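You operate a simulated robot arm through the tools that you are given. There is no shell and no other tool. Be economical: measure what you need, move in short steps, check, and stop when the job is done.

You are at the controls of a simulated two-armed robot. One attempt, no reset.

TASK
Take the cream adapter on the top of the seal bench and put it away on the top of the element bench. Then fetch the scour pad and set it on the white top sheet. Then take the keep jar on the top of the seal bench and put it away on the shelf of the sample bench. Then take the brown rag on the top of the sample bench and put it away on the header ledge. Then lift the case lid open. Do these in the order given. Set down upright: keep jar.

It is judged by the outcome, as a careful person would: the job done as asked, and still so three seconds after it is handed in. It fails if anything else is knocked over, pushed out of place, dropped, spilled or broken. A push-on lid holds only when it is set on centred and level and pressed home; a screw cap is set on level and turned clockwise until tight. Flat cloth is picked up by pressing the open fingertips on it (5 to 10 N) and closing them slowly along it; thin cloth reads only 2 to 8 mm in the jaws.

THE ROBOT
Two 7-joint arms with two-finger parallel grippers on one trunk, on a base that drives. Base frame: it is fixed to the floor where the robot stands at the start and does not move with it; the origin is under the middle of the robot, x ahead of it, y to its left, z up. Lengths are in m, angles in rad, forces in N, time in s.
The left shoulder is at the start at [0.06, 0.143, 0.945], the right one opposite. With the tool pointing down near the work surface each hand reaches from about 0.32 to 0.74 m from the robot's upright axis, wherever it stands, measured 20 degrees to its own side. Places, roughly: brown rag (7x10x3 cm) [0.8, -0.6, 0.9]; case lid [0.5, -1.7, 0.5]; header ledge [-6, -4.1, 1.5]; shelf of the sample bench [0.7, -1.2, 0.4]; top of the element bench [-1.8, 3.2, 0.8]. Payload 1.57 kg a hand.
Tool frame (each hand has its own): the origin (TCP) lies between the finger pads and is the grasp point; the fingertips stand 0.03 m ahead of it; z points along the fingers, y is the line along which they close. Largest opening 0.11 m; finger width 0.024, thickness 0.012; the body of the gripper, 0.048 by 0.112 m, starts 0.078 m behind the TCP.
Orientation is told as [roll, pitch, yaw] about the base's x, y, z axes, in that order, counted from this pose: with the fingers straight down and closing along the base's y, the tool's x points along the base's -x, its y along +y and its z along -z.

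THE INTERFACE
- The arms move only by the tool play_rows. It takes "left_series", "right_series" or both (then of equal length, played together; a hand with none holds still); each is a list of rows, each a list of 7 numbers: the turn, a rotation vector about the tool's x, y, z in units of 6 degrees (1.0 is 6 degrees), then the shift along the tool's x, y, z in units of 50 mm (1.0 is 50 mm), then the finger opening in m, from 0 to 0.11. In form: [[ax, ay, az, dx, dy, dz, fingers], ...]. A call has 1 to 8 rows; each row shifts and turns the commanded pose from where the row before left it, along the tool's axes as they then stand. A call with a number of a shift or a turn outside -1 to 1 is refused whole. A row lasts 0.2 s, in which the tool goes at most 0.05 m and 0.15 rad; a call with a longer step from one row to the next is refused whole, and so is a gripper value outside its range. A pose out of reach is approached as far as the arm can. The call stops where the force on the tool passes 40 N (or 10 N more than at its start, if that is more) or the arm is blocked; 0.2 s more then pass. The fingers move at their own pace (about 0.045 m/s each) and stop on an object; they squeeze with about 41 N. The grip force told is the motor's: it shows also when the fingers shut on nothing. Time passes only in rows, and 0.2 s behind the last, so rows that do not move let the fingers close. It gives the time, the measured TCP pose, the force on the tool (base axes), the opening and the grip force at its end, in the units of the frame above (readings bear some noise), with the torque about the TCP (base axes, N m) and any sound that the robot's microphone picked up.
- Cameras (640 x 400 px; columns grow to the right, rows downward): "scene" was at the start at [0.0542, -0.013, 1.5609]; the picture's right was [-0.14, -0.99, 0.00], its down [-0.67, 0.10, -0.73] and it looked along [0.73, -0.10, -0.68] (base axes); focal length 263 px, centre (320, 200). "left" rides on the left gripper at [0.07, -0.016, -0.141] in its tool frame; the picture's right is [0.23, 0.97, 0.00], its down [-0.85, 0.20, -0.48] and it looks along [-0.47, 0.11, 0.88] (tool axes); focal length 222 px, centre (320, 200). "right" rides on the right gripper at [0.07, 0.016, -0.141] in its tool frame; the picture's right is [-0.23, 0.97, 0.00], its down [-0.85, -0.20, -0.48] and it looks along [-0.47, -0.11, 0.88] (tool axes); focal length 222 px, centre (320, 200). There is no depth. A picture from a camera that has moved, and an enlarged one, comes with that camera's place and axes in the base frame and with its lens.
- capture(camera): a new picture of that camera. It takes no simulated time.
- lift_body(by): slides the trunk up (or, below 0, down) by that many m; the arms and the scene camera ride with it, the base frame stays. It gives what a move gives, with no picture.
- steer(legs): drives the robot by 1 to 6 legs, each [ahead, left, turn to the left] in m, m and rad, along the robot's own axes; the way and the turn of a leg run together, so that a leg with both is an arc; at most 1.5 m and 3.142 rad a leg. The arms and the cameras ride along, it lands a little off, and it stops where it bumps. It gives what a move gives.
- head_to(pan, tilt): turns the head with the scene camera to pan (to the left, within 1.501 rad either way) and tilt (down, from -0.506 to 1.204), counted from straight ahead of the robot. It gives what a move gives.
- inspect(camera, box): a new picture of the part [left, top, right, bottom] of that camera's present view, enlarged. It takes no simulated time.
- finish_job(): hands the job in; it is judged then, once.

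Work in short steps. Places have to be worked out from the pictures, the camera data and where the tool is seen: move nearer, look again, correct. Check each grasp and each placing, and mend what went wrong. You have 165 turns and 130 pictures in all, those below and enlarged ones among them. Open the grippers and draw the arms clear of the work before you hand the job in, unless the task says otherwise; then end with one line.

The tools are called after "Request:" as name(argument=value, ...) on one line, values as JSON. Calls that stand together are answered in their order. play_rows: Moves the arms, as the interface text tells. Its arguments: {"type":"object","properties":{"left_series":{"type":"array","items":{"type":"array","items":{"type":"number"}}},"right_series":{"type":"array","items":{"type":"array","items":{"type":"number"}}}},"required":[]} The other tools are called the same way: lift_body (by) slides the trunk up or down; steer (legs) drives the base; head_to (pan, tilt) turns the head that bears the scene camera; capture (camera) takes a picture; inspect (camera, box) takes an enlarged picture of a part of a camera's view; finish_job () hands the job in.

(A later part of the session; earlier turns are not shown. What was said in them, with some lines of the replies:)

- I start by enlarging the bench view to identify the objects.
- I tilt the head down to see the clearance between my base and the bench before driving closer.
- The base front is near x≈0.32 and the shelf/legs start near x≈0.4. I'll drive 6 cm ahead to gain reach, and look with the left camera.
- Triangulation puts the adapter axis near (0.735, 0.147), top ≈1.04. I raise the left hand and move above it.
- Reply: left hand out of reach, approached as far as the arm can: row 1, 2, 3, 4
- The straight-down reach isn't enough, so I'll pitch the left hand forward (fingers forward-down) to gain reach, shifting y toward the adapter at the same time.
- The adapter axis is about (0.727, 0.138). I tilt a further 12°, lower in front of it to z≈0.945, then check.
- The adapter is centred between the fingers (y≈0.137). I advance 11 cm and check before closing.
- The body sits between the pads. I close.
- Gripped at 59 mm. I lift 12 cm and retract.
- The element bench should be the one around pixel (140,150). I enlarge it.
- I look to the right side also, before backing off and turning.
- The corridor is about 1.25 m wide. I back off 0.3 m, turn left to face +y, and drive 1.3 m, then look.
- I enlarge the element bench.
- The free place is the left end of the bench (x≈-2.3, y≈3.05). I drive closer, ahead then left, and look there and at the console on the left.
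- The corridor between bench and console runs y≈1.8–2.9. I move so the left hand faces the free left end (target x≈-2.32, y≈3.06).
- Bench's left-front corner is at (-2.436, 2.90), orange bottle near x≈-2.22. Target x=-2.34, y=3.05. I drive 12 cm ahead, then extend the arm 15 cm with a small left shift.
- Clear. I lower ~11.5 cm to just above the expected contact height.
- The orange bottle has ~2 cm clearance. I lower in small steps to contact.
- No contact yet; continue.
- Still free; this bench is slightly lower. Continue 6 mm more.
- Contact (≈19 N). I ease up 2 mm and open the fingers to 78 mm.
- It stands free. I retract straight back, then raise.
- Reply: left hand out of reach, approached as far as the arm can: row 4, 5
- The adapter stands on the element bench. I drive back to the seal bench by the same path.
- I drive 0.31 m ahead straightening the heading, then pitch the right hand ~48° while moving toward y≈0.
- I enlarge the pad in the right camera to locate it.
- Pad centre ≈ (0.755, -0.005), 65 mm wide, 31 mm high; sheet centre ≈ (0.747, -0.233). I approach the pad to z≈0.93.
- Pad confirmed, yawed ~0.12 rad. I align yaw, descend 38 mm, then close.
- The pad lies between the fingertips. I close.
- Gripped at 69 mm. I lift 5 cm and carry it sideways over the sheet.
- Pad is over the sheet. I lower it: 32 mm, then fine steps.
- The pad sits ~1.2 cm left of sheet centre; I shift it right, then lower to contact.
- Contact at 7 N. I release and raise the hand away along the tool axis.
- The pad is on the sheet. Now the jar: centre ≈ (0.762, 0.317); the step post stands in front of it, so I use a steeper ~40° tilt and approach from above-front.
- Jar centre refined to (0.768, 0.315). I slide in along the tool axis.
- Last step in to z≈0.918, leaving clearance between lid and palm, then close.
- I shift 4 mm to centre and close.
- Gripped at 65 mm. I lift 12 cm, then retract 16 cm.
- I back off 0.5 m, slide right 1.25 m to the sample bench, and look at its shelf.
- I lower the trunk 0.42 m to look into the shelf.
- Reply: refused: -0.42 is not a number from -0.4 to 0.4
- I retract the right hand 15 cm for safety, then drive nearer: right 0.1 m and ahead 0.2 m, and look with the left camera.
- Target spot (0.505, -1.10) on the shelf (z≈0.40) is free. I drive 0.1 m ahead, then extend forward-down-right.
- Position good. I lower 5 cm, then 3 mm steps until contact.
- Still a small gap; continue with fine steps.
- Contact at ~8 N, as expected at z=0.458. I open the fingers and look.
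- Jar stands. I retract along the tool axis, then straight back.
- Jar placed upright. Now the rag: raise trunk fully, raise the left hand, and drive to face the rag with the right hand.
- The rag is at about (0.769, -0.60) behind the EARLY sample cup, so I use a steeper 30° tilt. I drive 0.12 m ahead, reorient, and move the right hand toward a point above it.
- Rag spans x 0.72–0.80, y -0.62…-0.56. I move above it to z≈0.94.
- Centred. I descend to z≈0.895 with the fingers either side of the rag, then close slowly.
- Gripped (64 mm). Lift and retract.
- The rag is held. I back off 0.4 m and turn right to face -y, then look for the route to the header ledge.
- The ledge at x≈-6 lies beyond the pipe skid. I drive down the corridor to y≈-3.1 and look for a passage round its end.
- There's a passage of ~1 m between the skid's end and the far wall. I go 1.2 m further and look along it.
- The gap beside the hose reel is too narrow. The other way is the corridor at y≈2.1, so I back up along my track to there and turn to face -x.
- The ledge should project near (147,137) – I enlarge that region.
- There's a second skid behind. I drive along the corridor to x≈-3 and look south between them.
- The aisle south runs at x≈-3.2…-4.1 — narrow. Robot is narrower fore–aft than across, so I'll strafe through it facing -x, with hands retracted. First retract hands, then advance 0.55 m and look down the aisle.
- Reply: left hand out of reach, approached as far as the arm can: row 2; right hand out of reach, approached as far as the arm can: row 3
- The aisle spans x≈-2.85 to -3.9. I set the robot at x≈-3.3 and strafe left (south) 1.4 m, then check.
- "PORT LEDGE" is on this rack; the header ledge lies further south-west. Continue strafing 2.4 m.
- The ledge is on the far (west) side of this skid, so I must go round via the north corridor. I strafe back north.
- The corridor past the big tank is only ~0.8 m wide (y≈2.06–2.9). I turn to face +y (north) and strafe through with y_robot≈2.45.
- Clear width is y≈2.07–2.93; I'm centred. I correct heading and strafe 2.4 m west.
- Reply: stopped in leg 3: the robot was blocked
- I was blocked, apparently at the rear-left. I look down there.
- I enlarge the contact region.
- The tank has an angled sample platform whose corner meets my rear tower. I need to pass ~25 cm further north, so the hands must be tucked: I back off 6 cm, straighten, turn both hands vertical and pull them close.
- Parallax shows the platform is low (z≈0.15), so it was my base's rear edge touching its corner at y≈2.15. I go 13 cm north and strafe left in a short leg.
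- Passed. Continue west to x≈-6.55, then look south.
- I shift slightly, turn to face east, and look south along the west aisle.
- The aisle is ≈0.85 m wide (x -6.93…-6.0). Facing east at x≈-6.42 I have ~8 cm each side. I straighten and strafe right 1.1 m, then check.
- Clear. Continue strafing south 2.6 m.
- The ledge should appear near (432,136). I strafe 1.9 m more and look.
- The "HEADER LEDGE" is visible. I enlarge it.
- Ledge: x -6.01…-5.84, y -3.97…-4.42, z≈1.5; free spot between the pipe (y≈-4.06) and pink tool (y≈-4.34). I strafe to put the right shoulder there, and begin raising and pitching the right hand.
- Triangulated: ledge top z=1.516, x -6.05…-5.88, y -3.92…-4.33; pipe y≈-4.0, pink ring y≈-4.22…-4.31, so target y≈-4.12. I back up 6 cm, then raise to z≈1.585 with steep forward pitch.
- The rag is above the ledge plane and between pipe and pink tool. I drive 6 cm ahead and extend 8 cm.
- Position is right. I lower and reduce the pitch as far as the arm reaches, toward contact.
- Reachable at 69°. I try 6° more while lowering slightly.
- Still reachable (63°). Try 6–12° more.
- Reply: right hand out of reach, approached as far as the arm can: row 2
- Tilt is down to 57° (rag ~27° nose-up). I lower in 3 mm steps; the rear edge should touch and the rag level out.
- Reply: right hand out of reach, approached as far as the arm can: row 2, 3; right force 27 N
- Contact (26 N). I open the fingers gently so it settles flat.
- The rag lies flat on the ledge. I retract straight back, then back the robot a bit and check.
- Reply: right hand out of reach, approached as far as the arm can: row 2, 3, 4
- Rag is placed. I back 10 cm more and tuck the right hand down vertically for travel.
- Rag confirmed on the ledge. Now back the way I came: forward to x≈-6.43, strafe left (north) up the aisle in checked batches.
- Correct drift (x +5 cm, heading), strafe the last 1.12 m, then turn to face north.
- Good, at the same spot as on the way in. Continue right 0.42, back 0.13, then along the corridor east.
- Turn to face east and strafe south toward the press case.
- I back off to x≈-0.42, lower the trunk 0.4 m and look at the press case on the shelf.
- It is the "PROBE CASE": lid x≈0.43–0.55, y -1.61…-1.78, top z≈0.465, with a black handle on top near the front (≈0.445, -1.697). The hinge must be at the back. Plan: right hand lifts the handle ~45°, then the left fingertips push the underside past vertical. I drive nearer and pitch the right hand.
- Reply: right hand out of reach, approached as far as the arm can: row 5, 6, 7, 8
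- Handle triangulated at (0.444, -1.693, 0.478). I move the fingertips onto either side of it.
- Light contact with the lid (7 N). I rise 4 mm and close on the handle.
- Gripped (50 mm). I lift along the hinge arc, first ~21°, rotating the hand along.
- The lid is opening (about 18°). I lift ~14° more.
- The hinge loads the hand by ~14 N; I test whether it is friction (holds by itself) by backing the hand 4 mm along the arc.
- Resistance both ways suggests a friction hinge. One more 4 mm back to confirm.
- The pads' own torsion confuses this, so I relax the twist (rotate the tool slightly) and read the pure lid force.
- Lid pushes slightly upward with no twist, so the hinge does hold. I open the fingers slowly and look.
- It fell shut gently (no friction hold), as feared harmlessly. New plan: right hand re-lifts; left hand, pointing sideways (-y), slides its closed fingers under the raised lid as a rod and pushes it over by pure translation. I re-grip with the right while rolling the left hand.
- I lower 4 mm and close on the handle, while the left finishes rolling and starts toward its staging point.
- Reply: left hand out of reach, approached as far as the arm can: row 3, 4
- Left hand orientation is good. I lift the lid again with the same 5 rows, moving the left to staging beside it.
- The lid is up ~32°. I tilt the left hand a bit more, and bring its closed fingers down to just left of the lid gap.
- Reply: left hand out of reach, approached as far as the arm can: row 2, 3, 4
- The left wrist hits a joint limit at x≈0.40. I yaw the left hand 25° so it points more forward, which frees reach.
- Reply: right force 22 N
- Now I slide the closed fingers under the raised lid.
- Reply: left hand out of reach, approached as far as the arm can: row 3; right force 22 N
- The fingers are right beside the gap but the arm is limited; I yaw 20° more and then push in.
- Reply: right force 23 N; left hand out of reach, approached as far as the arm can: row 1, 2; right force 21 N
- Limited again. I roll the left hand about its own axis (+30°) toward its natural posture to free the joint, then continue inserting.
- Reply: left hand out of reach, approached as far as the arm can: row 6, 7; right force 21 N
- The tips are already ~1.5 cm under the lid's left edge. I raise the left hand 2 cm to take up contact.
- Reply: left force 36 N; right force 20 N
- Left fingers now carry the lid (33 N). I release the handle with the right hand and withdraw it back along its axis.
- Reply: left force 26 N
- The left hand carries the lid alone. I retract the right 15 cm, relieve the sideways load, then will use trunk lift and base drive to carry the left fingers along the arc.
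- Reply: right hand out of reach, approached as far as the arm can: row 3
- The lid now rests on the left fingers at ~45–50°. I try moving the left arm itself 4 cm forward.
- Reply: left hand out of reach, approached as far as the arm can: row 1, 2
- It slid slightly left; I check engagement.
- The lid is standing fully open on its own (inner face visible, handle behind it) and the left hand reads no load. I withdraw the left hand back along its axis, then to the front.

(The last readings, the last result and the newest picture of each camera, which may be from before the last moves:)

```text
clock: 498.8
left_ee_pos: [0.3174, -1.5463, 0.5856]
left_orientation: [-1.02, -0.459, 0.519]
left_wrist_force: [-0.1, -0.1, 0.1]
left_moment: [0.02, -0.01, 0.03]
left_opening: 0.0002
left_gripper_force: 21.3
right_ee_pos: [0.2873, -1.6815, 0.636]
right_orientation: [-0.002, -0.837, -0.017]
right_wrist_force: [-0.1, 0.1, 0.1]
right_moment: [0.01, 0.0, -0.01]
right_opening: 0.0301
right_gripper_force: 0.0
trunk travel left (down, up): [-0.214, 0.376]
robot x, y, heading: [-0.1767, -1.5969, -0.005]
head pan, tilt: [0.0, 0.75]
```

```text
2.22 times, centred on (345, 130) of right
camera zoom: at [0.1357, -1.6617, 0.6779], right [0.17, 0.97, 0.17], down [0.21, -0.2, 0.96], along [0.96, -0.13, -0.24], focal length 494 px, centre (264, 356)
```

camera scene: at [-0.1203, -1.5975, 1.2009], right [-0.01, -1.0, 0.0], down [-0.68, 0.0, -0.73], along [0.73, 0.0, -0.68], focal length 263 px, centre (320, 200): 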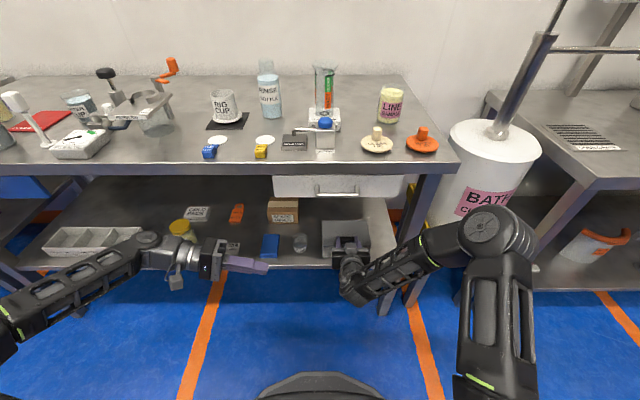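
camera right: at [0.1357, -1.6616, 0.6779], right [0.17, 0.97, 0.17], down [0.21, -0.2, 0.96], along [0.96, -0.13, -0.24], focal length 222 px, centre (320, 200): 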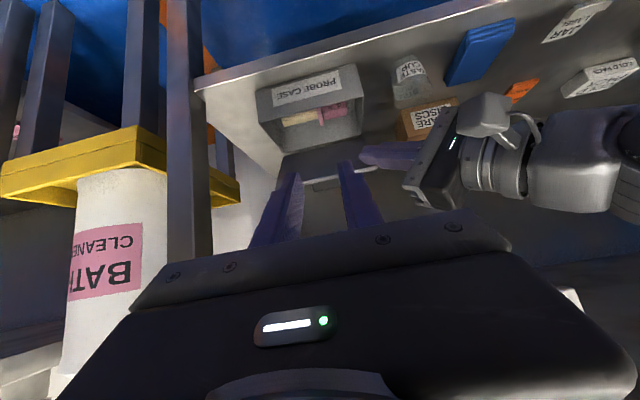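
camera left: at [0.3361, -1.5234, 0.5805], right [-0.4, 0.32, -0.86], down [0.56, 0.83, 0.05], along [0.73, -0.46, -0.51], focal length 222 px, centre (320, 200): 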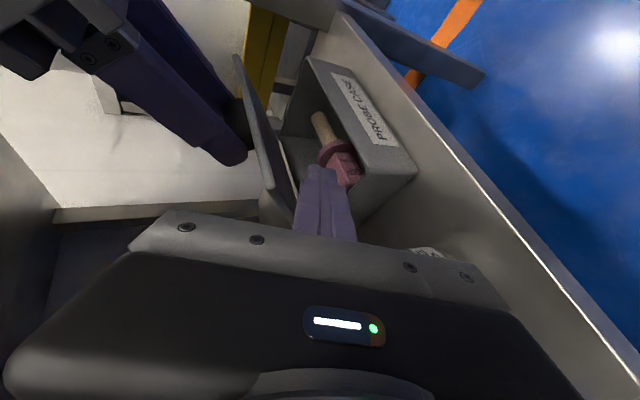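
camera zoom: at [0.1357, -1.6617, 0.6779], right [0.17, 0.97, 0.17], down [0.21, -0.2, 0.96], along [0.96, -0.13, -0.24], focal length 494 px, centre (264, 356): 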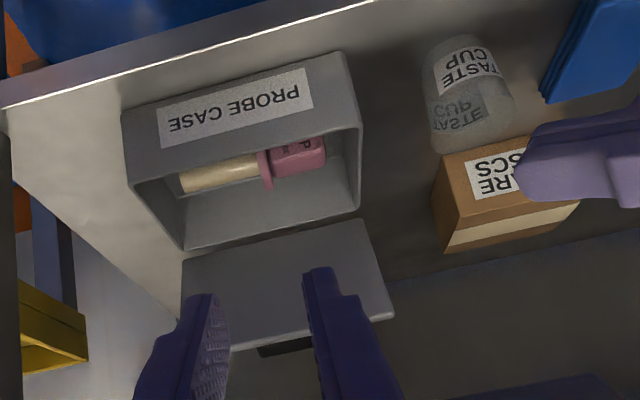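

The lid stays open without support. I back the robot off 0.3 m, open the grippers, and take a final look.

Request:
steer(legs=[[-0.25, 0, 0]])

Request:
play_rows(left_series=[[0, 0, 0, 0, 0, 0, 0.1], [0, 0, 0, 0, 0, 0, 0.1], [0, 0, 0, 0, 0, 0, 0.1], [0, 0, 0, 0, 0, 0, 0.1], [0, 0, 0, 0, 0, 0, 0.1], [0, 0, 0, 0, 0, 0, 0.1]], right_series=[[0, 0, 0, 0, 0, 0, 0.1], [0, 0, 0, 0, 0, 0, 0.1], [0, 0, 0, 0, 0, 0, 0.1], [0, 0, 0, 0, 0, 0, 0.1], [0, 0, 0, 0, 0, 0, 0.1], [0, 0, 0, 0, 0, 0, 0.1]])

Request:
head_to(pan=0.0, tilt=0.5)

Request:
capture(camera="scene")

Request:
inspect(camera="scene", box=[170, 150, 430, 300])

```text
clock: 500.7
left_ee_pos: [0.0625, -1.5432, 0.5863]
left_orientation: [-1.02, -0.457, 0.522]
left_wrist_force: [-0.1, -0.1, 0.0]
left_moment: [0.03, 0.0, -0.01]
left_opening: 0.0
left_gripper_force: 21.6
right_ee_pos: [0.0333, -1.6778, 0.6363]
right_orientation: [-0.002, -0.839, -0.014]
right_wrist_force: [-0.5, 0.4, 0.0]
right_moment: [-0.03, -0.01, 0.02]
right_opening: 0.0299
right_gripper_force: 0.1
trunk travel left (down, up): [-0.214, 0.376]
robot x, y, heading: [-0.4329, -1.593, -0.0]
head pan, tilt: [0.0, 0.75]
```

```text
clock: 502.1
left_ee_pos: [0.0626, -1.5432, 0.5846]
left_orientation: [-1.022, -0.459, 0.521]
left_wrist_force: [-0.2, -0.4, 0.0]
left_moment: [0.01, -0.01, -0.01]
left_opening: 0.0999
left_gripper_force: 0.1
right_ee_pos: [0.0325, -1.6779, 0.6363]
right_orientation: [-0.002, -0.838, -0.014]
right_wrist_force: [0.8, 0.1, 0.3]
right_moment: [-0.01, -0.02, 0.0]
right_opening: 0.1
right_gripper_force: 0.1
trunk travel left (down, up): [-0.214, 0.376]
robot x, y, heading: [-0.4286, -1.5907, -0.002]
head pan, tilt: [0.0, 0.75]
```

```text
clock: 502.8
left_ee_pos: [0.0628, -1.5438, 0.5856]
left_orientation: [-1.022, -0.458, 0.522]
left_wrist_force: [0.0, -0.7, 0.2]
left_moment: [-0.02, -0.01, -0.03]
left_opening: 0.0999
left_gripper_force: 0.0
right_ee_pos: [0.0333, -1.6778, 0.6365]
right_orientation: [-0.001, -0.839, -0.015]
right_wrist_force: [-0.2, 0.3, -0.6]
right_moment: [0.03, 0.02, 0.0]
right_opening: 0.0999
right_gripper_force: 0.1
trunk travel left (down, up): [-0.214, 0.376]
robot x, y, heading: [-0.4307, -1.5966, -0.002]
head pan, tilt: [0.0, 0.499]
```

```text
5 pictures are left
camera scene: at [-0.3681, -1.5958, 1.2527], right [0.0, -1.0, 0.0], down [-0.48, 0.0, -0.88], along [0.88, 0.0, -0.48], focal length 263 px, centre (320, 200)
```

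scene: 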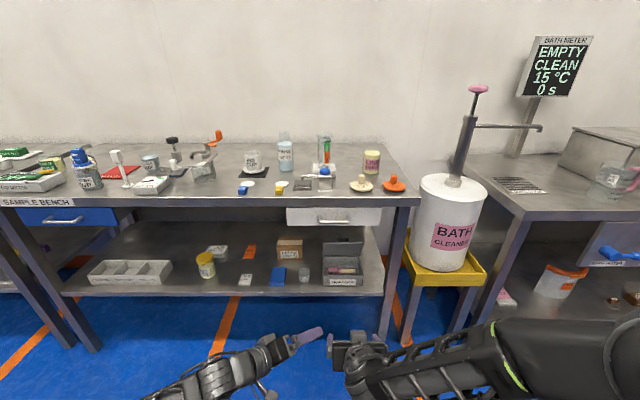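

```text
2.46 times, centred on (300, 225) of scene
camera zoom: at [-0.3681, -1.5958, 1.2527], right [0.0, -1.0, 0.0], down [-0.48, 0.0, -0.88], along [0.88, 0.0, -0.48], focal length 647 px, centre (369, 138)
```

zoom: 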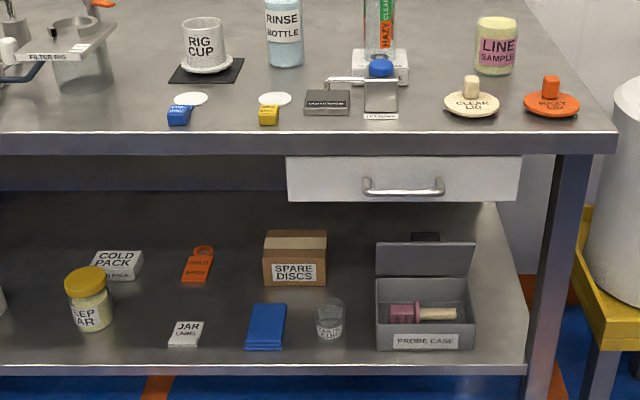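

The lid stands open, the keep jar is upright on the shelf, and nothing near them has moved. Both grippers are open and clear of the work, so I hand in.

Request:
finish_job()

```text
The job is handed in.
```

All five tasks are done in the order given, and the job is handed in: the cream adapter is on the element bench, the scour pad on the white top sheet, the keep jar upright on the sample bench shelf, the brown rag on the header ledge, and the probe case lid open. The lid fell shut once while I was opening it, and the base was blocked once beside the tank on the way to the ledge; I saw nothing out of place after either.
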